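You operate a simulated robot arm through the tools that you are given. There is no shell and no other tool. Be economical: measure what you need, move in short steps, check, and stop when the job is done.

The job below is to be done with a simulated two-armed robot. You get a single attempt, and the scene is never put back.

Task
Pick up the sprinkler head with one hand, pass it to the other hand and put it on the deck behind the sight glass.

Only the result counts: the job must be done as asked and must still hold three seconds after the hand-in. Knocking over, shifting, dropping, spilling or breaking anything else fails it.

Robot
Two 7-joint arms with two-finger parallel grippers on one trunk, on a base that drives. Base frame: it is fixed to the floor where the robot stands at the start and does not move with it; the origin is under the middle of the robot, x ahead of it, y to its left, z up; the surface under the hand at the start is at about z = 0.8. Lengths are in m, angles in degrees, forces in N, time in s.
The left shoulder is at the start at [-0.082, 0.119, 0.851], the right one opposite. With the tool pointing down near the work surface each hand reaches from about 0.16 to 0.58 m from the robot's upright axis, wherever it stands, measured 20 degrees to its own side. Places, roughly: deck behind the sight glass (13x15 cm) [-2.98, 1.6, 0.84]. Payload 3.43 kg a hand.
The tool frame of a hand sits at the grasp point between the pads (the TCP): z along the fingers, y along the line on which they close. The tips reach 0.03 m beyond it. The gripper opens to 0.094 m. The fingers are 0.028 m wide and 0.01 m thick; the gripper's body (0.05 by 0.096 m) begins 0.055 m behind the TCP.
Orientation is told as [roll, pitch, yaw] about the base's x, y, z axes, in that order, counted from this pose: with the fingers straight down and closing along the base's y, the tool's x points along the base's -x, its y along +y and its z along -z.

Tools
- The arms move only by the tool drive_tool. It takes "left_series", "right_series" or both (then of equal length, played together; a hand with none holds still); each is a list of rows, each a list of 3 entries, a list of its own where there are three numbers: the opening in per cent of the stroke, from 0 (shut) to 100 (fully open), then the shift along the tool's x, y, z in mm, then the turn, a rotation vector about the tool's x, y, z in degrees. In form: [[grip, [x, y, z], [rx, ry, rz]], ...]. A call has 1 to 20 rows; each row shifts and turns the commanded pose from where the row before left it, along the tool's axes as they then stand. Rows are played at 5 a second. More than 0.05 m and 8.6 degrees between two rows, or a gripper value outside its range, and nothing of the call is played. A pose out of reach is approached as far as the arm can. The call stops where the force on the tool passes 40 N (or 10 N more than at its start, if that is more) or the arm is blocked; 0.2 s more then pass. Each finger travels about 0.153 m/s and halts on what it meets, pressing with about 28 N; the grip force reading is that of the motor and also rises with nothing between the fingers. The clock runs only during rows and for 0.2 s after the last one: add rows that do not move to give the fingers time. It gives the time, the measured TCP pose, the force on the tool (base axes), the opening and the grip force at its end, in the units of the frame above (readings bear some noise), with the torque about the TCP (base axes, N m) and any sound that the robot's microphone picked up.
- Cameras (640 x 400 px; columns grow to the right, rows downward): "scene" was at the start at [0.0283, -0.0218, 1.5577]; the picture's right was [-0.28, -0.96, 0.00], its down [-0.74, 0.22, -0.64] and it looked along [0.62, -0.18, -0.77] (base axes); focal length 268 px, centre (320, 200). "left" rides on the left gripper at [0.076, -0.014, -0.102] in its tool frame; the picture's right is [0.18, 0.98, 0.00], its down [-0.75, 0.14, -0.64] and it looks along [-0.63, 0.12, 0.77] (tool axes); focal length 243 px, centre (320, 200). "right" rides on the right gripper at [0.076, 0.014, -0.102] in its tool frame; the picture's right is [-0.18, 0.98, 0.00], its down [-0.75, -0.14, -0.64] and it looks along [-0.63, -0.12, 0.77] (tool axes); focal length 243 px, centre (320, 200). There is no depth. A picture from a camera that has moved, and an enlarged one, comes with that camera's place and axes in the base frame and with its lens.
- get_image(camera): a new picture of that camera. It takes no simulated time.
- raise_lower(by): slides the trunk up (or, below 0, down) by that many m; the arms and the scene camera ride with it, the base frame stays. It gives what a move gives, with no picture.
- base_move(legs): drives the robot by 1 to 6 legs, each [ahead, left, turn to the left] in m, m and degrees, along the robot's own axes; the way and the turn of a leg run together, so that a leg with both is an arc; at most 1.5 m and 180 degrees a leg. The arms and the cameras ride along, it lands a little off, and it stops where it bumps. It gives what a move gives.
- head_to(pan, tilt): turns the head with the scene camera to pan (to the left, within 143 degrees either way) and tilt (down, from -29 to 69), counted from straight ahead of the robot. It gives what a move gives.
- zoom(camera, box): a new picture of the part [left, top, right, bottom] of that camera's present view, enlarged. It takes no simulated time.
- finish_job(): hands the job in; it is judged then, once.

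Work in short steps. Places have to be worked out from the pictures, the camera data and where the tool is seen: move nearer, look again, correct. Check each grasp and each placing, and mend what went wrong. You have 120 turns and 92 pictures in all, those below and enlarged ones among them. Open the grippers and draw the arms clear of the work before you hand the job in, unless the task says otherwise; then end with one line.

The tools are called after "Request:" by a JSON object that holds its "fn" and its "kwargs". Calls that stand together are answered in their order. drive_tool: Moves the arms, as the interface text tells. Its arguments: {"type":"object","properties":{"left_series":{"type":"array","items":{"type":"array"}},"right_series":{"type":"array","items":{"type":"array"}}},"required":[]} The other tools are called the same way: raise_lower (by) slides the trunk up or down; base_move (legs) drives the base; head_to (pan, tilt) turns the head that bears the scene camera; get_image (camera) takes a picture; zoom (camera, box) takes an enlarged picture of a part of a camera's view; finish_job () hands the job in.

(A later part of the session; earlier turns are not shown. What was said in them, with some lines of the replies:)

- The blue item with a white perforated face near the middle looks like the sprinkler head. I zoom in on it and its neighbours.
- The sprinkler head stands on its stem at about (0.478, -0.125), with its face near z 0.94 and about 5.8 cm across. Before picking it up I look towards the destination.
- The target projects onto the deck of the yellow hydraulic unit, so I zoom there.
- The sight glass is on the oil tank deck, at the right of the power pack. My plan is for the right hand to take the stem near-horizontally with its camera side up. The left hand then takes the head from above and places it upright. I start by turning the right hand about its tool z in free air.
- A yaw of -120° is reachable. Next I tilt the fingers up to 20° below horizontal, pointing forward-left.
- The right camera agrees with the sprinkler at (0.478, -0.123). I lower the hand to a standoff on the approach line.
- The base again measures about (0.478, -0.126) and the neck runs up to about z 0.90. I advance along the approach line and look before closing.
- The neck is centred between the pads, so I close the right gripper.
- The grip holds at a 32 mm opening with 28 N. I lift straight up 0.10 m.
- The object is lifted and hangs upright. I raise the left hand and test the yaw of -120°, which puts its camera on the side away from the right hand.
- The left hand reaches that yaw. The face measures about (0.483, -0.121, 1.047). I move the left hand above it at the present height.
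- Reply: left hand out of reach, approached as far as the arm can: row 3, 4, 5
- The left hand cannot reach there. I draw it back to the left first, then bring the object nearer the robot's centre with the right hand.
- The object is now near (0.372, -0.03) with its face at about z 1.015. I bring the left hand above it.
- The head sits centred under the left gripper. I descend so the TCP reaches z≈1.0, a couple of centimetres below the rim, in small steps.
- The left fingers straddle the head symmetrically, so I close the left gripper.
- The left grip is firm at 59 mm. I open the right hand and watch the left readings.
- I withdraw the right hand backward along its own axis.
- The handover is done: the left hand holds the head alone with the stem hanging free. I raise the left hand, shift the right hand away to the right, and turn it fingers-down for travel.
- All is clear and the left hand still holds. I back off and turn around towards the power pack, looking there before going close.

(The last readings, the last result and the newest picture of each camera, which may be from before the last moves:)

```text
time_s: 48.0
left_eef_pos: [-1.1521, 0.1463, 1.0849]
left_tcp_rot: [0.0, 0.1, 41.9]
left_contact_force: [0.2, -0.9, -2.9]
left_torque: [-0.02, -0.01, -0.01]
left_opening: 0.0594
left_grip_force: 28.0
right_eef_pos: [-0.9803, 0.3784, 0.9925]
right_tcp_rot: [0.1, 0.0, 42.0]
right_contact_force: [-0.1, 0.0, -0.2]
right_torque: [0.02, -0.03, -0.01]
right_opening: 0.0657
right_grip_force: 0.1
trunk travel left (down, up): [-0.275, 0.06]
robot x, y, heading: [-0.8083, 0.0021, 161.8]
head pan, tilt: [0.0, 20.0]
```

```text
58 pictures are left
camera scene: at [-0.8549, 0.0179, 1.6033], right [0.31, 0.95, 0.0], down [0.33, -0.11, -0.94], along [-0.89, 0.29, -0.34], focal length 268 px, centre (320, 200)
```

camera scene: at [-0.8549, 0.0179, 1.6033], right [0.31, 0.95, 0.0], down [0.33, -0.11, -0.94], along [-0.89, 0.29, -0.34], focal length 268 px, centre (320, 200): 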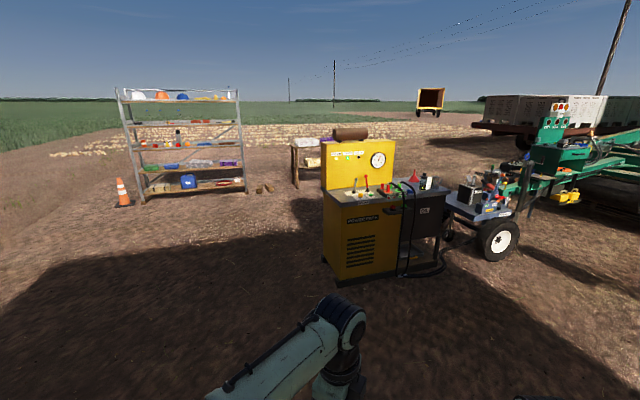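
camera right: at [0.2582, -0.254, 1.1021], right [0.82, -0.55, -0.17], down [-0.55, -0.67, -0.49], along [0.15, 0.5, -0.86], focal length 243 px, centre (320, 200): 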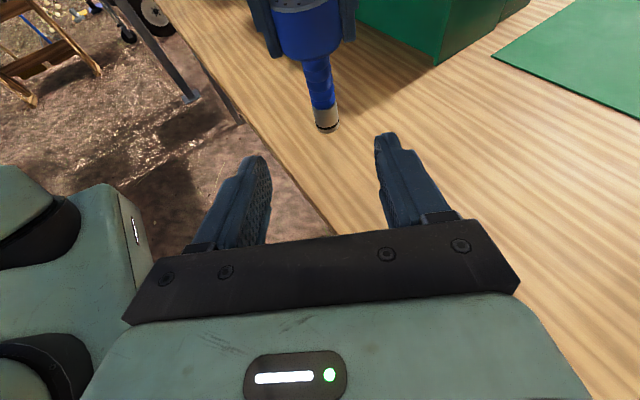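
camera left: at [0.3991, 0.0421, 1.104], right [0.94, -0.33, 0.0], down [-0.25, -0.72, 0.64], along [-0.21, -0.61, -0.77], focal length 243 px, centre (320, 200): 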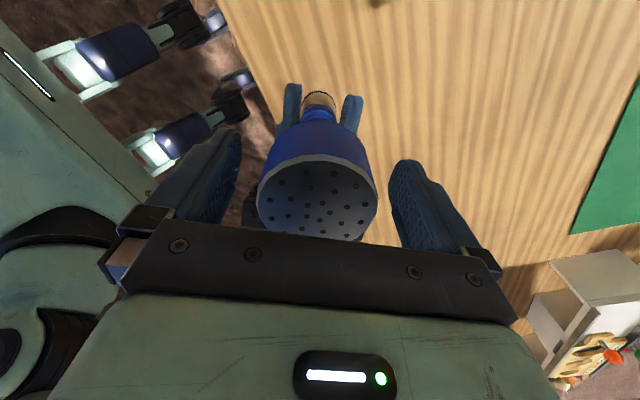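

I drive to a viewing spot in front of the oil tank, about 0.75 m off its front edge.

Request:
{"fn": "base_move", "kwargs": {"legs": [[0.7, -0.55, 0], [0.6, -0.56, 0], [0, 0, 18]]}}

Request:
{"fn": "head_to", "kwargs": {"pan": 0, "tilt": 35}}

Request:
{"fn": "get_image", "kwargs": {"camera": "scene"}}

```text
time_s: 59.2
left_eef_pos: [-2.0684, 1.4795, 1.0835]
left_tcp_rot: [0.0, 0.0, 59.6]
left_contact_force: [-0.4, 0.8, -2.3]
left_torque: [-0.01, 0.01, -0.02]
left_opening: 0.0595
left_grip_force: 28.1
right_eef_pos: [-1.9748, 1.7526, 0.993]
right_tcp_rot: [0.0, 0.1, 59.6]
right_contact_force: [1.1, -0.3, -0.9]
right_torque: [0.01, 0.0, 0.02]
right_opening: 0.0659
right_grip_force: 0.1
trunk travel left (down, up): [-0.275, 0.06]
robot x, y, heading: [-1.6934, 1.4447, 179.8]
head pan, tilt: [0.0, 20.0]
```

```text
time_s: 60.0
left_eef_pos: [-2.0679, 1.481, 1.0827]
left_tcp_rot: [0.1, 0.0, 59.8]
left_contact_force: [-0.3, -0.2, -2.9]
left_torque: [-0.02, 0.02, 0.0]
left_opening: 0.0594
left_grip_force: 27.7
right_eef_pos: [-1.9747, 1.7525, 0.9938]
right_tcp_rot: [-0.1, 0.0, 59.8]
right_contact_force: [-0.2, 0.1, -0.2]
right_torque: [0.01, 0.0, -0.01]
right_opening: 0.066
right_grip_force: 0.0
trunk travel left (down, up): [-0.275, 0.06]
robot x, y, heading: [-1.701, 1.4477, 179.6]
head pan, tilt: [0.0, 35.0]
```

```text
57 pictures are left
camera scene: at [-1.7412, 1.447, 1.5796], right [0.01, 1.0, 0.0], down [0.57, 0.0, -0.82], along [-0.82, 0.0, -0.57], focal length 268 px, centre (320, 200)
```

scene: 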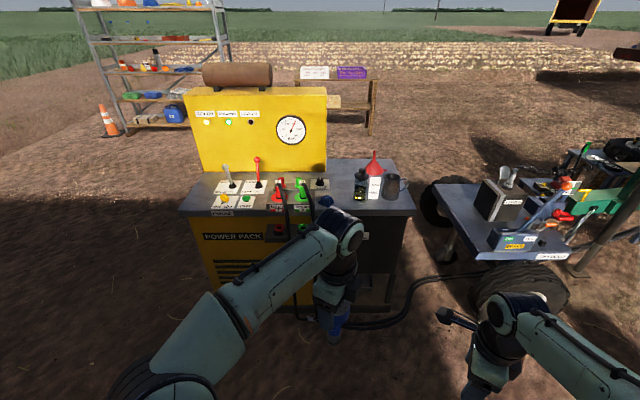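

Request:
{"fn": "zoom", "kwargs": {"camera": "scene", "box": [270, 135, 430, 235]}}

```text
4.00 times, centred on (350, 185) of scene
camera zoom: at [-1.7412, 1.447, 1.5796], right [0.01, 1.0, 0.0], down [0.57, 0.0, -0.82], along [-0.82, 0.0, -0.57], focal length 1074 px, centre (200, 260)
```

zoom: 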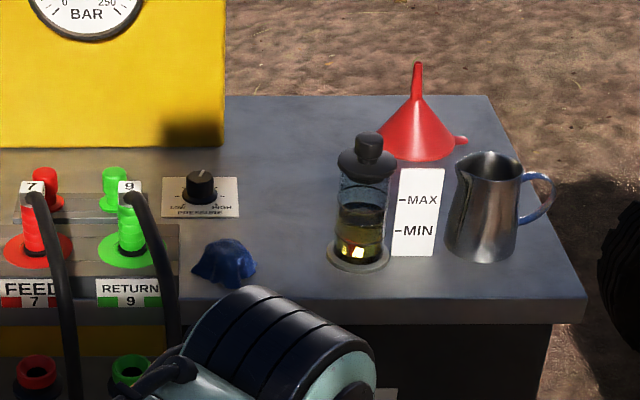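

The sight glass base is near (-2.825, 1.643). The target spot behind it, at (-2.98, 1.60), is bare deck. The funnel stands at about (-3.08, 1.76), and the deck spans x -2.72 to -3.25. I check the robot's own footprint and the hoses by looking straight down.

Request:
{"fn": "head_to", "kwargs": {"pan": 0, "tilt": 69}}

Request:
{"fn": "get_image", "kwargs": {"camera": "scene"}}

```text
time_s: 60.9
left_eef_pos: [-2.0693, 1.4784, 1.0838]
left_tcp_rot: [0.0, 0.0, 59.6]
left_contact_force: [0.1, 0.6, -2.9]
left_torque: [-0.01, 0.01, 0.0]
left_opening: 0.0593
left_grip_force: 28.7
right_eef_pos: [-1.9757, 1.7514, 0.9929]
right_tcp_rot: [0.0, 0.0, 59.6]
right_contact_force: [-0.2, -0.6, -0.4]
right_torque: [0.01, -0.01, 0.0]
right_opening: 0.0658
right_grip_force: 0.1
trunk travel left (down, up): [-0.275, 0.06]
robot x, y, heading: [-1.6964, 1.4473, 179.9]
head pan, tilt: [0.0, 68.8]
```

```text
55 pictures are left
camera scene: at [-1.7091, 1.4468, 1.5359], right [0.01, 1.0, 0.0], down [0.93, -0.01, -0.36], along [-0.36, 0.0, -0.93], focal length 268 px, centre (320, 200)
```

scene: 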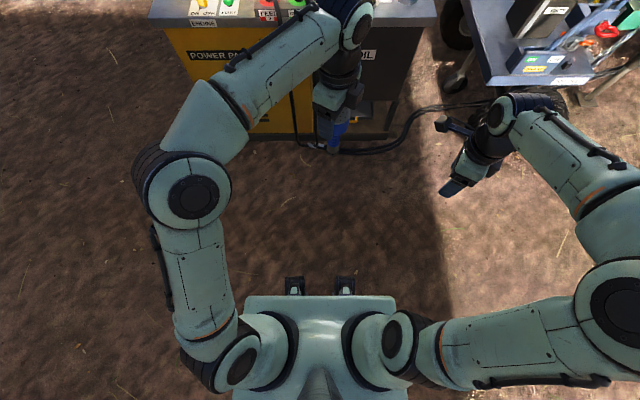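

The base barely protrudes ahead, but hoses lie on the ground at the front. The rear side of the deck is as near to the target and keeps me from passing over the sight glass. I stow the right hand closer and higher, then drive around the left end of the machine to its back.

Request:
{"fn": "drive_tool", "kwargs": {"right_series": [[70, [-12, -21, -25], [0, 0, 0]], [70, [-12, -21, -25], [0, 0, 0]], [70, [-12, -21, -25], [0, 0, 0]], [70, [-12, -21, -25], [0, 0, 0]], [70, [0, 0, 0], [0, 0, 0]]]}}

Request:
{"fn": "base_move", "kwargs": {"legs": [[0, 1.45, 0], [1.3, 0, 0], [1.2, 0, 0]]}}

Request:
{"fn": "head_to", "kwargs": {"pan": -90, "tilt": 35}}

Request:
{"fn": "get_image", "kwargs": {"camera": "scene"}}

```text
time_s: 62.1
left_eef_pos: [-2.068, 1.4796, 1.0821]
left_tcp_rot: [0.1, 0.0, 59.7]
left_contact_force: [-0.4, -0.6, -2.3]
left_torque: [-0.04, -0.01, -0.01]
left_opening: 0.0596
left_grip_force: 27.9
right_eef_pos: [-1.8795, 1.754, 1.0921]
right_tcp_rot: [0.0, 0.1, 59.8]
right_contact_force: [-0.4, 0.1, 0.6]
right_torque: [-0.03, 0.0, -0.01]
right_opening: 0.0658
right_grip_force: 0.0
trunk travel left (down, up): [-0.275, 0.06]
robot x, y, heading: [-1.6946, 1.4475, 179.6]
head pan, tilt: [0.0, 68.8]
```

```text
time_s: 87.2
left_eef_pos: [-4.5551, 0.0323, 1.0829]
left_tcp_rot: [0.0, -0.1, 58.7]
left_contact_force: [-0.6, -0.2, -3.0]
left_torque: [-0.03, 0.02, -0.02]
left_opening: 0.0592
left_grip_force: 28.0
right_eef_pos: [-4.3626, 0.3034, 1.0916]
right_tcp_rot: [-0.1, 0.1, 58.6]
right_contact_force: [-0.4, 0.1, 0.6]
right_torque: [0.0, -0.03, -0.01]
right_opening: 0.0659
right_grip_force: 0.1
trunk travel left (down, up): [-0.275, 0.06]
robot x, y, heading: [-4.1872, -0.0073, 178.9]
head pan, tilt: [0.0, 68.8]
```

```text
time_s: 88.8
left_eef_pos: [-4.5553, 0.0314, 1.0827]
left_tcp_rot: [0.0, 0.0, 58.8]
left_contact_force: [0.9, -0.3, -2.8]
left_torque: [-0.02, -0.01, 0.0]
left_opening: 0.059
left_grip_force: 28.4
right_eef_pos: [-4.3635, 0.3018, 1.0918]
right_tcp_rot: [0.0, 0.0, 58.7]
right_contact_force: [0.0, -0.1, 0.5]
right_torque: [0.03, 0.04, -0.01]
right_opening: 0.0658
right_grip_force: 0.1
trunk travel left (down, up): [-0.275, 0.06]
robot x, y, heading: [-4.1818, -0.0049, 178.7]
head pan, tilt: [-90.0, 35.0]
```

```text
54 pictures are left
camera scene: at [-4.1396, 0.0796, 1.5795], right [1.0, -0.02, 0.0], down [-0.01, -0.57, -0.82], along [0.02, 0.82, -0.57], focal length 268 px, centre (320, 200)
```

scene: 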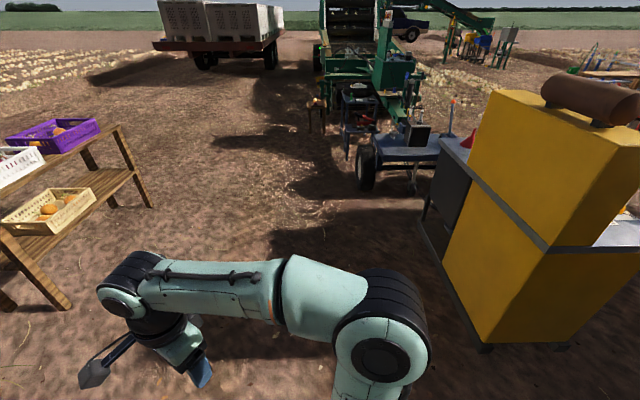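

The back of the machine is at x≈-3.2 with clear ground behind it. I drive alongside and turn to face it from behind.

Request:
{"fn": "base_move", "kwargs": {"legs": [[0, -0.8, 0], [0, -0.75, 0], [0, 0, 180]]}}

Request:
{"fn": "raise_lower", "kwargs": {"by": 0.06}}

Request:
{"fn": "head_to", "kwargs": {"pan": 0, "tilt": 35}}

Request:
{"fn": "get_image", "kwargs": {"camera": "scene"}}

```text
time_s: 110.1
left_eef_pos: [-3.7886, 1.5023, 1.0826]
left_tcp_rot: [0.0, 0.0, -118.5]
left_contact_force: [0.4, 0.1, -2.5]
left_torque: [0.0, -0.01, 0.0]
left_opening: 0.0594
left_grip_force: 28.0
right_eef_pos: [-3.968, 1.2208, 1.0934]
right_tcp_rot: [-0.1, 0.0, -118.6]
right_contact_force: [0.3, -0.1, -0.6]
right_torque: [0.0, -0.02, 0.02]
right_opening: 0.066
right_grip_force: 0.1
trunk travel left (down, up): [-0.275, 0.06]
robot x, y, heading: [-4.1611, 1.5221, 1.3]
head pan, tilt: [-90.0, 35.0]
```

```text
time_s: 111.1
left_eef_pos: [-3.7891, 1.501, 1.1436]
left_tcp_rot: [0.0, 0.1, -118.5]
left_contact_force: [0.3, -0.1, -3.4]
left_torque: [-0.02, -0.02, 0.02]
left_opening: 0.0592
left_grip_force: 28.0
right_eef_pos: [-3.9686, 1.2219, 1.1521]
right_tcp_rot: [0.0, 0.1, -118.5]
right_contact_force: [0.4, -0.2, 0.2]
right_torque: [-0.01, -0.02, -0.04]
right_opening: 0.066
right_grip_force: 0.0
trunk travel left (down, up): [-0.335, 0.0]
robot x, y, heading: [-4.1642, 1.5221, 1.3]
head pan, tilt: [-90.0, 35.0]
```

```text
time_s: 112.7
left_eef_pos: [-3.7889, 1.5014, 1.1438]
left_tcp_rot: [0.0, 0.0, -118.4]
left_contact_force: [0.6, 0.1, -2.2]
left_torque: [0.01, 0.01, 0.0]
left_opening: 0.0591
left_grip_force: 28.3
right_eef_pos: [-3.9687, 1.2206, 1.1524]
right_tcp_rot: [0.1, 0.1, -118.5]
right_contact_force: [-0.2, -0.9, -0.1]
right_torque: [-0.02, -0.03, 0.0]
right_opening: 0.0659
right_grip_force: 0.0
trunk travel left (down, up): [-0.335, 0.0]
robot x, y, heading: [-4.1638, 1.5254, 1.5]
head pan, tilt: [0.0, 35.0]
```

```text
53 pictures are left
camera scene: at [-4.1207, 1.5236, 1.6427], right [0.03, -1.0, 0.0], down [-0.57, -0.01, -0.82], along [0.82, 0.02, -0.57], focal length 268 px, centre (320, 200)
```

scene: 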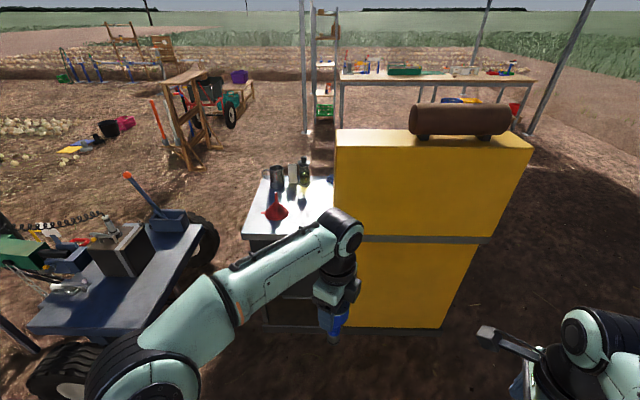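

Request:
{"fn": "zoom", "kwargs": {"camera": "scene", "box": [220, 130, 380, 230]}}

Request:
{"fn": "head_to", "kwargs": {"pan": 0, "tilt": 60}}

Request:
{"fn": "get_image", "kwargs": {"camera": "scene"}}

```text
4.00 times, centred on (300, 180) of scene
camera zoom: at [-4.1207, 1.5236, 1.6427], right [0.03, -1.0, 0.0], down [-0.57, -0.01, -0.82], along [0.82, 0.02, -0.57], focal length 1074 px, centre (400, 280)
```

zoom: 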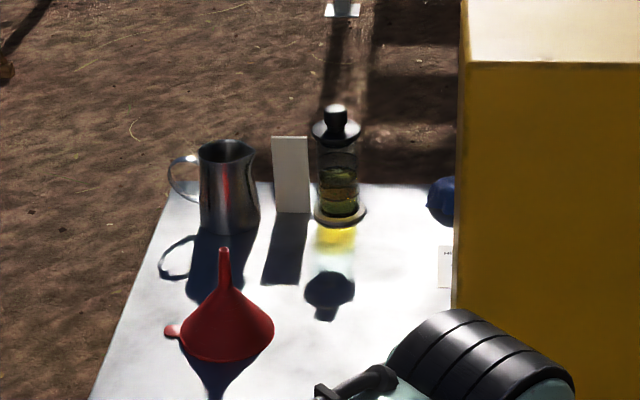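

```text
time_s: 113.6
left_eef_pos: [-3.7894, 1.5026, 1.1427]
left_tcp_rot: [0.0, 0.1, -118.5]
left_contact_force: [0.7, 0.6, -2.6]
left_torque: [-0.03, 0.03, 0.01]
left_opening: 0.0592
left_grip_force: 28.0
right_eef_pos: [-3.9688, 1.2217, 1.1513]
right_tcp_rot: [0.0, 0.0, -118.5]
right_contact_force: [0.3, -0.4, 0.1]
right_torque: [0.01, -0.01, -0.01]
right_opening: 0.0657
right_grip_force: 0.1
trunk travel left (down, up): [-0.335, 0.0]
robot x, y, heading: [-4.1612, 1.5216, 1.5]
head pan, tilt: [0.0, 60.0]
```

```text
51 pictures are left
camera scene: at [-4.142, 1.5231, 1.6085], right [0.03, -1.0, 0.0], down [-0.87, -0.02, -0.5], along [0.5, 0.01, -0.87], focal length 268 px, centre (320, 200)
```

scene: 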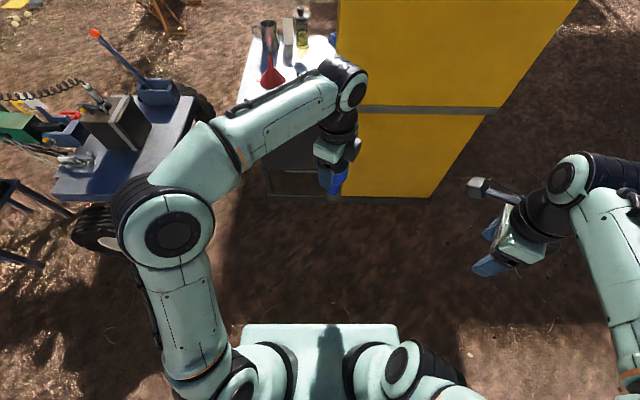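

From behind, the target spot is confirmed empty: the sight glass is at (-2.81, 1.64), the funnel at (-3.10, 1.76), and the panel's side at y≈1.48. I shift the left hand to the robot's left so it will clear the panel before driving in.

Request:
{"fn": "drive_tool", "kwargs": {"left_series": [[0, [23.9, -30.2, 0], [0, 0, 0]], [0, [23.9, -30.2, 0], [0, 0, 0]], [0, [23.9, -30.2, 0], [0, 0, 0]], [0, [23.9, -30.2, 0], [0, 0, 0]], [0, [23.9, -30.2, 0], [0, 0, 0]], [0, [0, 0, 0], [0, 0, 0]]]}}

Request:
{"fn": "base_move", "kwargs": {"legs": [[0, 0.08, -21.5], [0.3, 0.109, 0]]}}

Request:
{"fn": "get_image", "kwargs": {"camera": "scene"}}

```text
time_s: 115.0
left_eef_pos: [-3.8634, 1.6828, 1.1425]
left_tcp_rot: [0.2, 0.0, -118.6]
left_contact_force: [-0.6, -0.2, -2.9]
left_torque: [0.0, -0.02, 0.01]
left_opening: 0.059
left_grip_force: 28.0
right_eef_pos: [-3.9675, 1.2222, 1.1512]
right_tcp_rot: [0.0, 0.0, -118.5]
right_contact_force: [-0.4, -0.6, 0.2]
right_torque: [-0.01, 0.01, 0.01]
right_opening: 0.0661
right_grip_force: 0.0
trunk travel left (down, up): [-0.335, 0.0]
robot x, y, heading: [-4.162, 1.523, 1.4]
head pan, tilt: [0.0, 60.0]
```

```text
time_s: 118.3
left_eef_pos: [-3.4939, 1.6333, 1.1413]
left_tcp_rot: [0.1, 0.0, -140.9]
left_contact_force: [-0.4, -0.5, -2.0]
left_torque: [0.0, -0.04, -0.03]
left_opening: 0.059
left_grip_force: 27.8
right_eef_pos: [-3.7648, 1.2466, 1.1523]
right_tcp_rot: [0.1, 0.0, -140.7]
right_contact_force: [0.0, -0.4, -0.5]
right_torque: [0.01, 0.03, 0.03]
right_opening: 0.0656
right_grip_force: 0.1
trunk travel left (down, up): [-0.335, 0.0]
robot x, y, heading: [-3.8286, 1.5968, -20.8]
head pan, tilt: [0.0, 60.0]
```

```text
50 pictures are left
camera scene: at [-3.8123, 1.5908, 1.6083], right [-0.35, -0.94, 0.0], down [-0.81, 0.31, -0.5], along [0.47, -0.18, -0.87], focal length 268 px, centre (320, 200)
```

scene: 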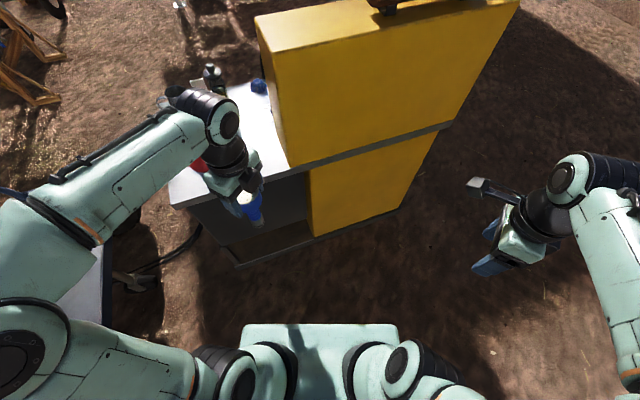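

The hand and elbow are clear. I drive the remaining 0.34 m toward the deck, keeping the heading.

Request:
{"fn": "base_move", "kwargs": {"legs": [[0.2, 0.085, 0]]}}

Request:
{"fn": "head_to", "kwargs": {"pan": 20, "tilt": 50}}

Request:
{"fn": "get_image", "kwargs": {"camera": "scene"}}

Request:
{"fn": "get_image", "kwargs": {"camera": "left"}}

```text
time_s: 120.0
left_eef_pos: [-3.281, 1.6434, 1.1415]
left_tcp_rot: [0.1, 0.0, -140.8]
left_contact_force: [0.5, 0.2, -2.5]
left_torque: [-0.01, -0.03, -0.03]
left_opening: 0.0592
left_grip_force: 27.5
right_eef_pos: [-3.5533, 1.259, 1.1528]
right_tcp_rot: [-0.1, 0.0, -140.7]
right_contact_force: [0.7, -0.7, 0.3]
right_torque: [0.0, 0.0, -0.03]
right_opening: 0.066
right_grip_force: 0.1
trunk travel left (down, up): [-0.335, 0.0]
robot x, y, heading: [-3.6186, 1.6084, -20.9]
head pan, tilt: [0.0, 60.0]
```

```text
time_s: 120.8
left_eef_pos: [-3.2817, 1.6443, 1.1423]
left_tcp_rot: [-0.1, 0.0, -140.8]
left_contact_force: [0.5, -1.3, -2.5]
left_torque: [0.0, 0.01, -0.02]
left_opening: 0.0592
left_grip_force: 28.0
right_eef_pos: [-3.5521, 1.2586, 1.1517]
right_tcp_rot: [0.0, 0.0, -140.8]
right_contact_force: [1.0, -0.6, 0.2]
right_torque: [0.02, 0.03, 0.04]
right_opening: 0.0661
right_grip_force: 0.0
trunk travel left (down, up): [-0.335, 0.0]
robot x, y, heading: [-3.6167, 1.6116, -20.8]
head pan, tilt: [20.0, 50.0]
```

```text
49 pictures are left
camera scene: at [-3.5848, 1.6244, 1.621], right [-0.01, -1.0, 0.0], down [-0.77, 0.01, -0.64], along [0.64, -0.01, -0.77], focal length 268 px, centre (320, 200)
```

scene: 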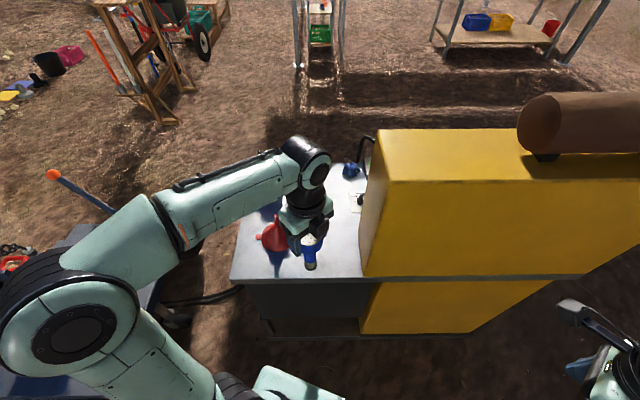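

```text
48 pictures are left
camera left: at [-3.2294, 1.7031, 1.2437], right [0.76, -0.65, 0.0], down [-0.49, -0.59, 0.64], along [-0.41, -0.49, -0.77], focal length 243 px, centre (320, 200)
```

left: 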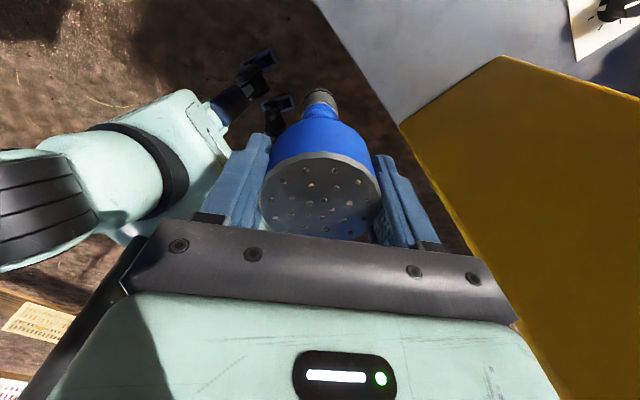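

Still clear. I drive the last 0.13 m.

Request:
{"fn": "base_move", "kwargs": {"legs": [[0.122, 0.037, 0]]}}

Request:
{"fn": "get_image", "kwargs": {"camera": "scene"}}

```text
time_s: 122.0
left_eef_pos: [-3.179, 1.6384, 1.1415]
left_tcp_rot: [-0.1, -0.1, -140.7]
left_contact_force: [0.4, -0.2, -2.5]
left_torque: [0.0, 0.06, -0.01]
left_opening: 0.0592
left_grip_force: 28.3
right_eef_pos: [-3.4496, 1.252, 1.1523]
right_tcp_rot: [-0.1, 0.0, -140.7]
right_contact_force: [0.3, 0.3, 0.1]
right_torque: [0.01, 0.02, -0.02]
right_opening: 0.0657
right_grip_force: 0.0
trunk travel left (down, up): [-0.335, 0.0]
robot x, y, heading: [-3.5211, 1.6017, -20.7]
head pan, tilt: [20.0, 50.0]
stopped in leg 1: the robot was blocked; the commanded pose is now the measured one
```

```text
47 pictures are left
camera scene: at [-3.4826, 1.6176, 1.6213], right [-0.01, -1.0, 0.0], down [-0.77, 0.01, -0.64], along [0.64, -0.01, -0.77], focal length 268 px, centre (320, 200)
```

scene: 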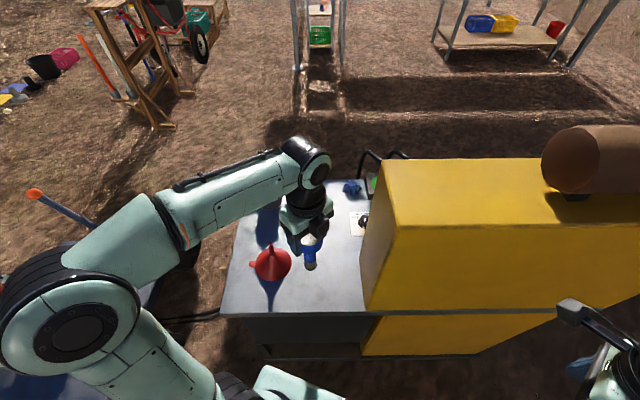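

The base touched the machine's foot area and stopped at x=-3.52, with everything still standing. The target is now about 0.54 m away, within reach. I lower the hand partly and center it at y≈1.605.

Request:
{"fn": "drive_tool", "kwargs": {"left_series": [[0, [-5.2, 6.4, 22], [0, 0, 0]], [0, [-5.2, 6.4, 22], [0, 0, 0]], [0, [-5.2, 6.4, 22], [0, 0, 0]], [0, [-5.2, 6.4, 22], [0, 0, 0]], [0, [0, 0, 0], [0, 0, 0]]]}}

Request:
{"fn": "drive_tool", "kwargs": {"left_series": [[0, [19.3, 15.8, 0], [0, 0, 0]], [0, [19.3, 15.8, 0], [0, 0, 0]], [0, [19.3, 15.8, 0], [0, 0, 0]], [0, [19.3, 15.8, 0], [0, 0, 0]], [0, [19.3, 15.8, 0], [0, 0, 0]], [0, [19.3, 15.8, 0], [0, 0, 0]], [0, [19.3, 15.8, 0], [0, 0, 0]], [0, [0, 0, 0], [0, 0, 0]]]}}

Request:
{"fn": "get_image", "kwargs": {"camera": "scene"}}

Request:
{"fn": "get_image", "kwargs": {"camera": "left"}}

```text
time_s: 123.2
left_eef_pos: [-3.1817, 1.6053, 1.0528]
left_tcp_rot: [0.0, 0.0, -140.8]
left_contact_force: [0.2, 0.3, -2.6]
left_torque: [-0.02, -0.01, 0.02]
left_opening: 0.0594
left_grip_force: 28.2
right_eef_pos: [-3.455, 1.2512, 1.1528]
right_tcp_rot: [0.0, 0.0, -140.7]
right_contact_force: [-0.2, 0.2, 0.5]
right_torque: [0.01, -0.02, -0.01]
right_opening: 0.0658
right_grip_force: 0.2
trunk travel left (down, up): [-0.335, 0.0]
robot x, y, heading: [-3.524, 1.6047, -20.8]
head pan, tilt: [20.0, 50.0]
```

```text
time_s: 125.0
left_eef_pos: [-3.0099, 1.6063, 1.054]
left_tcp_rot: [-0.2, 0.1, -140.8]
left_contact_force: [-0.5, -0.4, -2.9]
left_torque: [-0.01, -0.03, -0.02]
left_opening: 0.0593
left_grip_force: 27.4
right_eef_pos: [-3.4545, 1.2513, 1.1517]
right_tcp_rot: [0.1, 0.0, -140.7]
right_contact_force: [-0.6, -0.8, 0.1]
right_torque: [0.02, -0.03, 0.0]
right_opening: 0.0659
right_grip_force: 0.1
trunk travel left (down, up): [-0.335, 0.0]
robot x, y, heading: [-3.5192, 1.6028, -20.7]
head pan, tilt: [20.0, 50.0]
```

```text
46 pictures are left
camera scene: at [-3.4874, 1.6184, 1.621], right [-0.01, -1.0, 0.0], down [-0.77, 0.01, -0.64], along [0.64, -0.01, -0.77], focal length 268 px, centre (320, 200)
```

scene: 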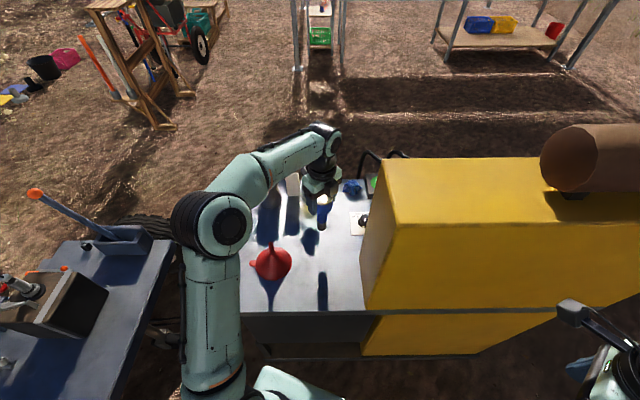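

```text
45 pictures are left
camera left: at [-2.958, 1.6653, 1.1552], right [0.76, -0.64, 0.0], down [-0.49, -0.59, 0.64], along [-0.41, -0.49, -0.77], focal length 243 px, centre (320, 200)
```

left: 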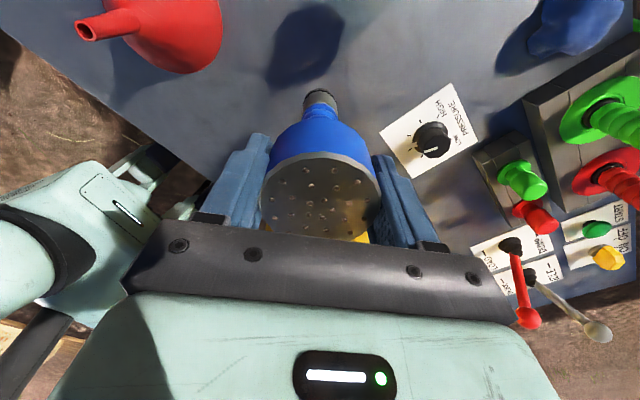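

The position is (-3.010, 1.606). I nudge 2 cm further and descend to about 2 cm above the expected contact.

Request:
{"fn": "drive_tool", "kwargs": {"left_series": [[0, [7.7, 6.3, 0], [0, 0, 0]], [0, [7.7, 6.3, 0], [0, 0, 0]], [0, [0, 0, 20], [0, 0, 0]], [0, [0, 0, 20], [0, 0, 0]], [0, [0, 0, 20], [0, 0, 0]], [0, [0, 0, 0], [0, 0, 0]]]}}

Request:
{"fn": "zoom", "kwargs": {"camera": "scene", "box": [240, 140, 400, 240]}}

Request:
{"fn": "get_image", "kwargs": {"camera": "left"}}

```text
time_s: 126.5
left_eef_pos: [-2.9912, 1.6047, 0.9914]
left_tcp_rot: [-0.1, 0.0, -140.7]
left_contact_force: [0.2, -0.1, -2.2]
left_torque: [0.02, 0.0, 0.0]
left_opening: 0.059
left_grip_force: 28.0
right_eef_pos: [-3.4548, 1.2523, 1.1515]
right_tcp_rot: [0.1, 0.0, -140.7]
right_contact_force: [0.3, -0.3, 0.6]
right_torque: [-0.01, -0.02, -0.01]
right_opening: 0.0656
right_grip_force: 0.0
trunk travel left (down, up): [-0.335, 0.0]
robot x, y, heading: [-3.5232, 1.6015, -20.9]
head pan, tilt: [20.0, 50.0]
```

```text
4.00 times, centred on (320, 190) of scene
camera zoom: at [-3.487, 1.6184, 1.621], right [-0.01, -1.0, 0.0], down [-0.77, 0.01, -0.64], along [0.64, -0.01, -0.77], focal length 1074 px, centre (320, 240)
```

zoom: 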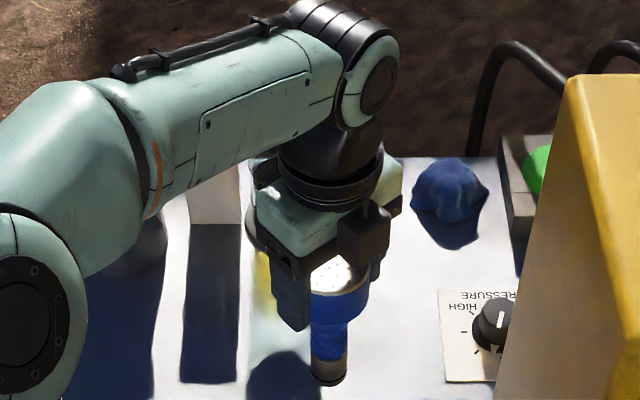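

```text
43 pictures are left
camera left: at [-2.9389, 1.6638, 1.0925], right [0.76, -0.64, 0.0], down [-0.49, -0.59, 0.64], along [-0.41, -0.49, -0.77], focal length 243 px, centre (320, 200)
```

left: 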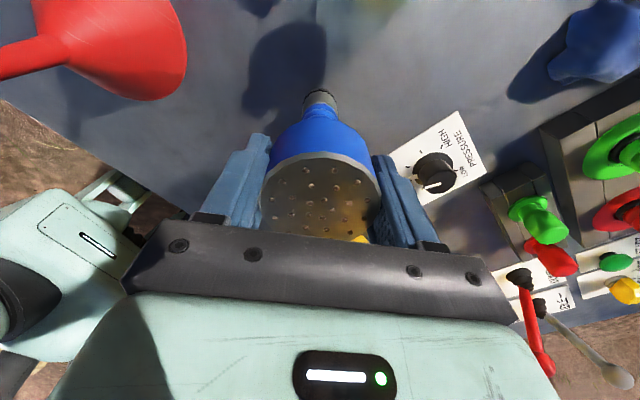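

Clear all round. I descend slowly, watching the vertical force for contact.

Request:
{"fn": "drive_tool", "kwargs": {"left_series": [[0, [0, 0, 4], [0, 0, 0]], [0, [0, 0, 4], [0, 0, 0]], [0, [0, 0, 4], [0, 0, 0]], [0, [0, 0, 2], [0, 0, 0]], [0, [0, 0, 0], [0, 0, 0]]]}}

Request:
{"fn": "drive_tool", "kwargs": {"left_series": [[0, [0, 0, 2], [0, 0, 0]], [0, [0, 0, 1], [0, 0, 0]], [0, [0, 0, 0], [0, 0, 0]]]}}

```text
time_s: 127.7
left_eef_pos: [-2.9877, 1.6053, 0.9792]
left_tcp_rot: [0.0, 0.0, -140.7]
left_contact_force: [0.1, 0.0, -3.5]
left_torque: [0.0, -0.01, 0.01]
left_opening: 0.0588
left_grip_force: 28.5
right_eef_pos: [-3.4547, 1.2516, 1.1511]
right_tcp_rot: [-0.1, 0.0, -140.8]
right_contact_force: [0.0, -0.2, 0.0]
right_torque: [-0.01, -0.01, -0.04]
right_opening: 0.0658
right_grip_force: 0.1
trunk travel left (down, up): [-0.335, 0.0]
robot x, y, heading: [-3.5227, 1.6013, -20.5]
head pan, tilt: [20.0, 50.0]
```

```text
time_s: 128.4
left_eef_pos: [-2.9887, 1.6059, 0.9763]
left_tcp_rot: [-0.2, 0.0, -140.8]
left_contact_force: [0.4, 1.1, -3.1]
left_torque: [0.0, 0.0, 0.0]
left_opening: 0.059
left_grip_force: 28.6
right_eef_pos: [-3.4547, 1.2515, 1.1512]
right_tcp_rot: [0.0, 0.0, -140.8]
right_contact_force: [-0.4, -0.1, -0.1]
right_torque: [0.01, 0.01, 0.0]
right_opening: 0.0658
right_grip_force: 0.0
trunk travel left (down, up): [-0.335, 0.0]
robot x, y, heading: [-3.5166, 1.6034, -20.8]
head pan, tilt: [20.0, 50.0]
```

Still no contact at TCP z 0.976. I continue in small steps.

Request:
{"fn": "drive_tool", "kwargs": {"left_series": [[0, [0, 0, 2], [0, 0, 0]], [0, [0, 0, 1], [0, 0, 0]], [0, [0, 0, 0], [0, 0, 0]]]}}

Request:
{"fn": "drive_tool", "kwargs": {"left_series": [[0, [0, 0, 1], [0, 0, 0]], [0, [0, 0, 1], [0, 0, 0]], [0, [0, 0, 0], [0, 0, 0]]]}}

Request:
{"fn": "zoom", "kwargs": {"camera": "scene", "box": [270, 160, 382, 230]}}

```text
time_s: 129.2
left_eef_pos: [-2.9877, 1.6047, 0.9723]
left_tcp_rot: [-0.2, 0.0, -140.6]
left_contact_force: [0.6, -0.6, -3.8]
left_torque: [-0.02, -0.01, 0.01]
left_opening: 0.059
left_grip_force: 28.0
right_eef_pos: [-3.4555, 1.2522, 1.1524]
right_tcp_rot: [-0.1, 0.0, -140.7]
right_contact_force: [0.5, -0.1, -0.7]
right_torque: [0.02, -0.01, 0.01]
right_opening: 0.0656
right_grip_force: 0.1
trunk travel left (down, up): [-0.335, 0.0]
robot x, y, heading: [-3.5212, 1.6044, -20.8]
head pan, tilt: [20.0, 50.0]
```

```text
time_s: 130.1
left_eef_pos: [-2.9882, 1.6054, 0.9728]
left_tcp_rot: [0.1, 0.1, -140.6]
left_contact_force: [-0.8, 0.6, 11.4]
left_torque: [0.19, 0.21, 0.0]
left_opening: 0.059
left_grip_force: 27.8
right_eef_pos: [-3.456, 1.2516, 1.1515]
right_tcp_rot: [0.0, 0.0, -140.7]
right_contact_force: [0.9, -0.4, -0.5]
right_torque: [-0.04, 0.0, 0.03]
right_opening: 0.066
right_grip_force: 0.0
trunk travel left (down, up): [-0.335, 0.0]
robot x, y, heading: [-3.5212, 1.6104, -20.9]
head pan, tilt: [20.0, 50.0]
```

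```text
5.71 times, centred on (326, 195) of scene
camera zoom: at [-3.4883, 1.6186, 1.6211], right [-0.01, -1.0, 0.0], down [-0.77, 0.01, -0.64], along [0.64, -0.01, -0.77], focal length 1534 px, centre (286, 229)
```

zoom: 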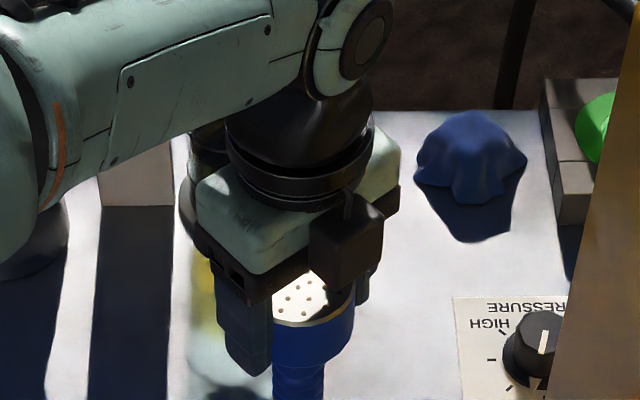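

Contact is confirmed by a step of about 14 N. I ease up slightly and open the fingers slowly.

Request:
{"fn": "drive_tool", "kwargs": {"left_series": [[0, [0, 0, -0.7], [0, 0, 0]], [0, [0, 0, 0], [0, 0, 0]], [66, [0, 0, 0], [0, 0, 0]], [72, [0, 0, 0], [0, 0, 0]], [85, [0, 0, 0], [0, 0, 0]], [100, [0, 0, 0], [0, 0, 0]], [100, [0, 0, 0], [0, 0, 0]]]}}

Request:
{"fn": "get_image", "kwargs": {"camera": "left"}}

```text
time_s: 131.7
left_eef_pos: [-2.9884, 1.6056, 0.9713]
left_tcp_rot: [-0.1, 0.0, -140.6]
left_contact_force: [-0.4, -0.3, 0.2]
left_torque: [-0.01, -0.01, 0.0]
left_opening: 0.0942
left_grip_force: 0.1
right_eef_pos: [-3.4558, 1.2504, 1.1518]
right_tcp_rot: [0.0, 0.0, -140.7]
right_contact_force: [0.3, 0.0, 0.1]
right_torque: [-0.01, 0.04, 0.02]
right_opening: 0.0656
right_grip_force: 0.0
trunk travel left (down, up): [-0.335, 0.0]
robot x, y, heading: [-3.523, 1.6043, -20.9]
head pan, tilt: [20.0, 50.0]
```

```text
41 pictures are left
camera left: at [-2.9366, 1.664, 1.073], right [0.76, -0.64, 0.0], down [-0.49, -0.59, 0.64], along [-0.41, -0.49, -0.77], focal length 243 px, centre (320, 200)
```

left: 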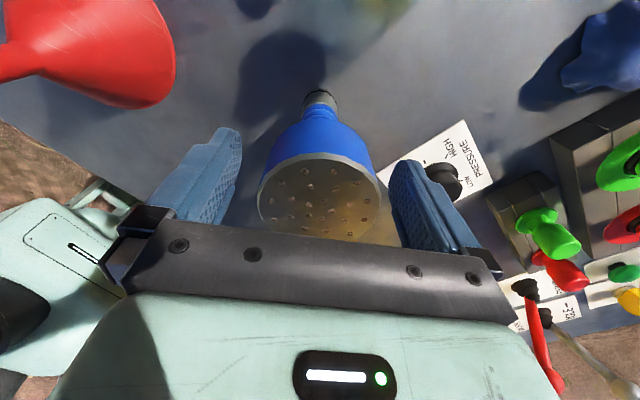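

The object stands free between the open fingers. I lift straight up, slowly at first.

Request:
{"fn": "drive_tool", "kwargs": {"left_series": [[100, [0, 0, -8], [0, 0, 0]], [100, [0, 0, -12], [0, 0, 0]], [100, [0, 0, -15], [0, 0, 0]], [100, [0, 0, -20], [0, 0, 0]], [100, [0, 0, -20], [0, 0, 0]], [100, [0, 0, -20], [0, 0, 0]], [100, [0, 0, 0], [0, 0, 0]]]}}

Request:
{"fn": "get_image", "kwargs": {"camera": "left"}}

Request:
{"fn": "zoom", "kwargs": {"camera": "scene", "box": [240, 140, 400, 240]}}

```text
time_s: 133.2
left_eef_pos: [-2.9878, 1.6054, 1.069]
left_tcp_rot: [-0.1, 0.0, -140.7]
left_contact_force: [-0.1, -0.1, -0.3]
left_torque: [0.0, 0.04, 0.02]
left_opening: 0.094
left_grip_force: 0.1
right_eef_pos: [-3.4554, 1.251, 1.1524]
right_tcp_rot: [0.1, 0.0, -140.7]
right_contact_force: [0.0, 0.1, 0.0]
right_torque: [-0.01, -0.03, 0.02]
right_opening: 0.0659
right_grip_force: 0.0
trunk travel left (down, up): [-0.335, 0.0]
robot x, y, heading: [-3.5215, 1.5989, -20.5]
head pan, tilt: [20.0, 50.0]
```

```text
40 pictures are left
camera left: at [-2.9366, 1.6643, 1.1698], right [0.76, -0.64, 0.0], down [-0.49, -0.59, 0.64], along [-0.41, -0.49, -0.77], focal length 243 px, centre (320, 200)
```

left: 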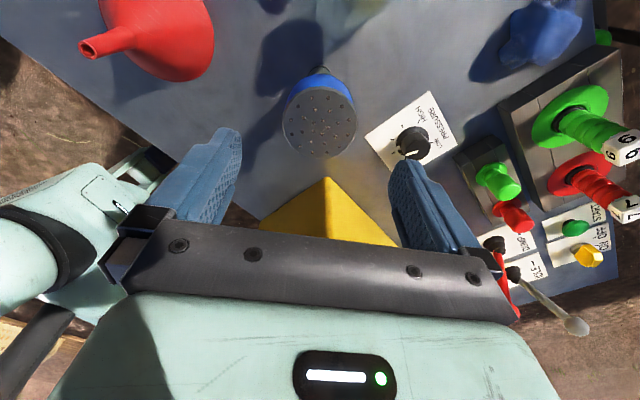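

```text
4.00 times, centred on (320, 190) of scene
camera zoom: at [-3.4871, 1.6185, 1.621], right [-0.01, -1.0, 0.0], down [-0.77, 0.01, -0.64], along [0.64, -0.01, -0.77], focal length 1074 px, centre (320, 240)
```

zoom: 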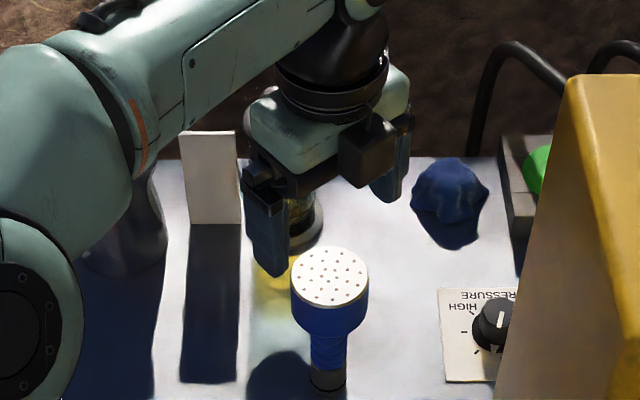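

The sprinkler head stands upright behind the sight glass. I draw the arm back and up over the deck edge.

Request:
{"fn": "drive_tool", "kwargs": {"left_series": [[100, [-22.6, -25, -10], [0, 0, 0]], [100, [-22.6, -25, -10], [0, 0, 0]], [100, [-22.6, -25, -10], [0, 0, 0]], [100, [-22.6, -25, -10], [0, 0, 0]], [100, [-22.6, -25, -10], [0, 0, 0]], [100, [-22.6, -25, -10], [0, 0, 0]], [100, [0, 0, 0], [0, 0, 0]]]}}

Request:
{"fn": "base_move", "kwargs": {"legs": [[-0.2, -0.06, 0]]}}

Request:
{"fn": "get_image", "kwargs": {"camera": "scene"}}

Request:
{"fn": "zoom", "kwargs": {"camera": "scene", "box": [220, 90, 380, 190]}}

```text
time_s: 134.8
left_eef_pos: [-3.1919, 1.6367, 1.128]
left_tcp_rot: [-0.1, -0.1, -140.6]
left_contact_force: [-0.3, -0.4, -0.7]
left_torque: [-0.02, -0.01, -0.01]
left_opening: 0.0939
left_grip_force: 0.0
right_eef_pos: [-3.4543, 1.2522, 1.1528]
right_tcp_rot: [0.1, -0.1, -140.7]
right_contact_force: [-0.1, -1.1, 0.1]
right_torque: [-0.04, -0.01, 0.02]
right_opening: 0.0657
right_grip_force: 0.1
trunk travel left (down, up): [-0.335, 0.0]
robot x, y, heading: [-3.5219, 1.609, -20.8]
head pan, tilt: [20.0, 50.0]
```

```text
time_s: 136.5
left_eef_pos: [-3.3977, 1.6496, 1.1279]
left_tcp_rot: [-0.1, 0.1, -140.7]
left_contact_force: [-0.3, -0.6, 0.1]
left_torque: [-0.02, -0.01, 0.0]
left_opening: 0.0941
left_grip_force: 0.1
right_eef_pos: [-3.6604, 1.2636, 1.1528]
right_tcp_rot: [0.0, 0.2, -140.7]
right_contact_force: [0.3, -0.6, -0.3]
right_torque: [-0.02, -0.07, -0.02]
right_opening: 0.0657
right_grip_force: 0.0
trunk travel left (down, up): [-0.335, 0.0]
robot x, y, heading: [-3.7261, 1.6133, -20.9]
head pan, tilt: [20.0, 50.0]
```

```text
38 pictures are left
camera scene: at [-3.693, 1.6307, 1.6212], right [-0.01, -1.0, 0.0], down [-0.77, 0.01, -0.64], along [0.64, -0.01, -0.77], focal length 268 px, centre (320, 200)
```

scene: 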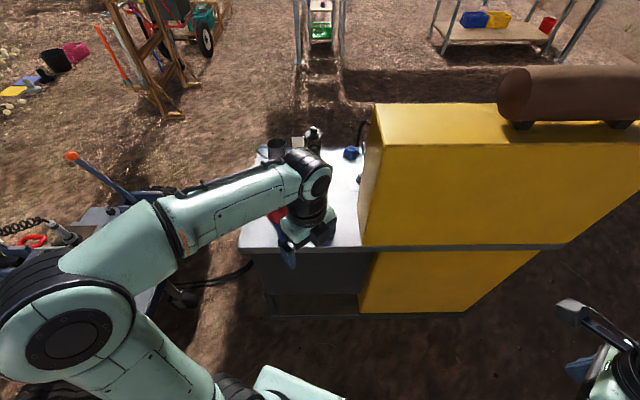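

```text
4.00 times, centred on (300, 140) of scene
camera zoom: at [-3.693, 1.6307, 1.6212], right [-0.01, -1.0, 0.0], down [-0.77, 0.01, -0.64], along [0.64, -0.01, -0.77], focal length 1074 px, centre (400, 440)
```

zoom: 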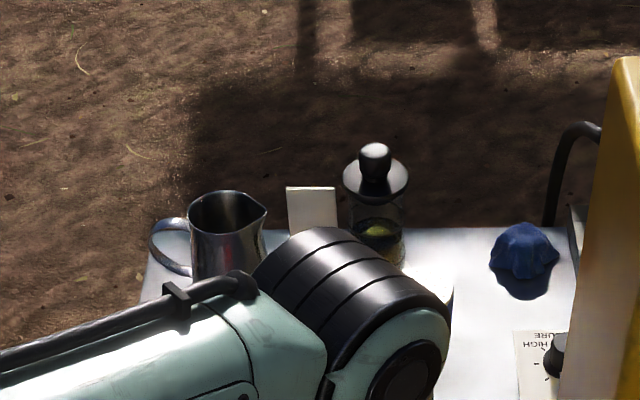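

The arm hides the sprinkler head. I back off further and look once more to confirm.

Request:
{"fn": "base_move", "kwargs": {"legs": [[-0.35, 0, 0], [0, 0, 35]]}}

Request:
{"fn": "head_to", "kwargs": {"pan": -15, "tilt": 35}}

Request:
{"fn": "get_image", "kwargs": {"camera": "scene"}}

```text
time_s: 140.4
left_eef_pos: [-3.7997, 1.9534, 1.128]
left_tcp_rot: [-0.1, 0.0, -106.2]
left_contact_force: [0.4, 0.0, 0.2]
left_torque: [0.0, 0.01, 0.02]
left_opening: 0.0944
left_grip_force: 0.0
right_eef_pos: [-3.7976, 1.4866, 1.1525]
right_tcp_rot: [0.0, 0.1, -106.4]
right_contact_force: [0.2, 0.0, 0.3]
right_torque: [-0.02, -0.04, -0.02]
right_opening: 0.0659
right_grip_force: 0.0
trunk travel left (down, up): [-0.335, 0.0]
robot x, y, heading: [-4.0536, 1.7415, 13.6]
head pan, tilt: [20.0, 50.0]
```

```text
time_s: 141.4
left_eef_pos: [-3.799, 1.9526, 1.1282]
left_tcp_rot: [-0.1, 0.0, -106.2]
left_contact_force: [0.0, -0.4, 0.2]
left_torque: [-0.01, 0.0, -0.01]
left_opening: 0.0942
left_grip_force: 0.1
right_eef_pos: [-3.7975, 1.4858, 1.1514]
right_tcp_rot: [-0.1, 0.0, -106.3]
right_contact_force: [0.7, 0.0, -0.3]
right_torque: [0.02, -0.02, -0.05]
right_opening: 0.0656
right_grip_force: 0.1
trunk travel left (down, up): [-0.335, 0.0]
robot x, y, heading: [-4.0514, 1.7388, 13.5]
head pan, tilt: [-15.0, 35.0]
```

```text
36 pictures are left
camera scene: at [-4.0085, 1.7271, 1.6427], right [-0.02, -1.0, 0.0], down [-0.57, 0.01, -0.82], along [0.82, -0.02, -0.57], focal length 268 px, centre (320, 200)
```

scene: 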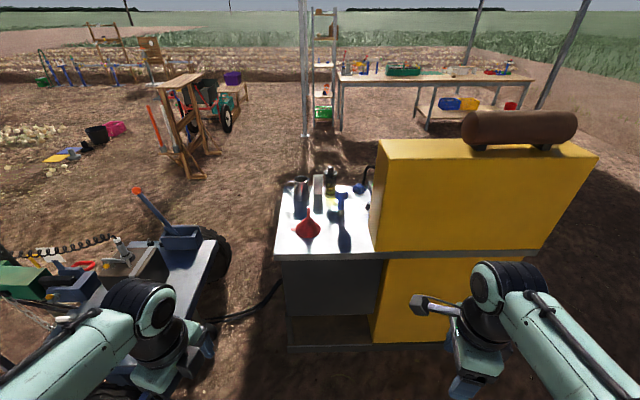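

Request:
{"fn": "zoom", "kwargs": {"camera": "scene", "box": [265, 160, 393, 240]}}

Request:
{"fn": "drive_tool", "kwargs": {"right_series": [[100, [0, 0, 0], [0, 0, 0]], [100, [0, 0, 0], [0, 0, 0]]]}}

```text
5.00 times, centred on (329, 200) of scene
camera zoom: at [-4.0085, 1.7271, 1.6427], right [-0.02, -1.0, 0.0], down [-0.57, 0.01, -0.82], along [0.82, -0.02, -0.57], focal length 1342 px, centre (275, 200)
```

zoom: 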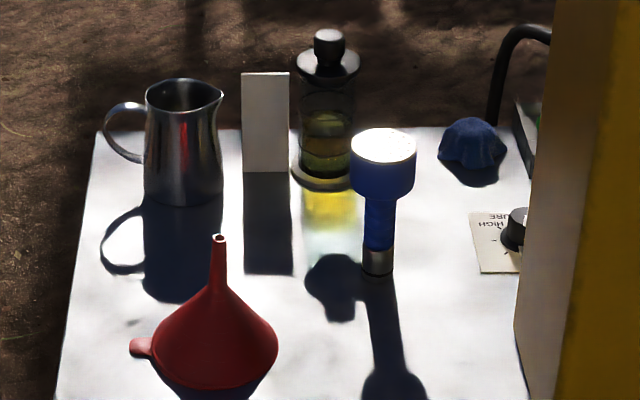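

```text
time_s: 142.0
left_eef_pos: [-3.8, 1.9525, 1.1287]
left_tcp_rot: [-0.1, 0.0, -106.3]
left_contact_force: [0.0, 0.1, 0.9]
left_torque: [-0.01, 0.02, 0.0]
left_opening: 0.094
left_grip_force: 0.1
right_eef_pos: [-3.798, 1.4865, 1.1525]
right_tcp_rot: [-0.1, 0.1, -106.3]
right_contact_force: [-0.1, 0.5, 0.0]
right_torque: [0.03, 0.0, -0.02]
right_opening: 0.0938
right_grip_force: 0.0
trunk travel left (down, up): [-0.335, 0.0]
robot x, y, heading: [-4.0533, 1.7364, 13.4]
head pan, tilt: [-15.0, 35.0]
```

The sprinkler head stands upright behind the sight glass at about (-2.988, 1.605), and the other items on the deck look undisturbed. Both grippers are open and the arms are clear, so I hand in.

Request:
{"fn": "finish_job", "kwargs": {}}

```text
The job is handed in.
```

The sprinkler head was picked up with the right hand, passed to the left, and now stands upright on the deck behind the sight glass; while driving in, the base bumped the machine once and stopped, and nothing looked disturbed.
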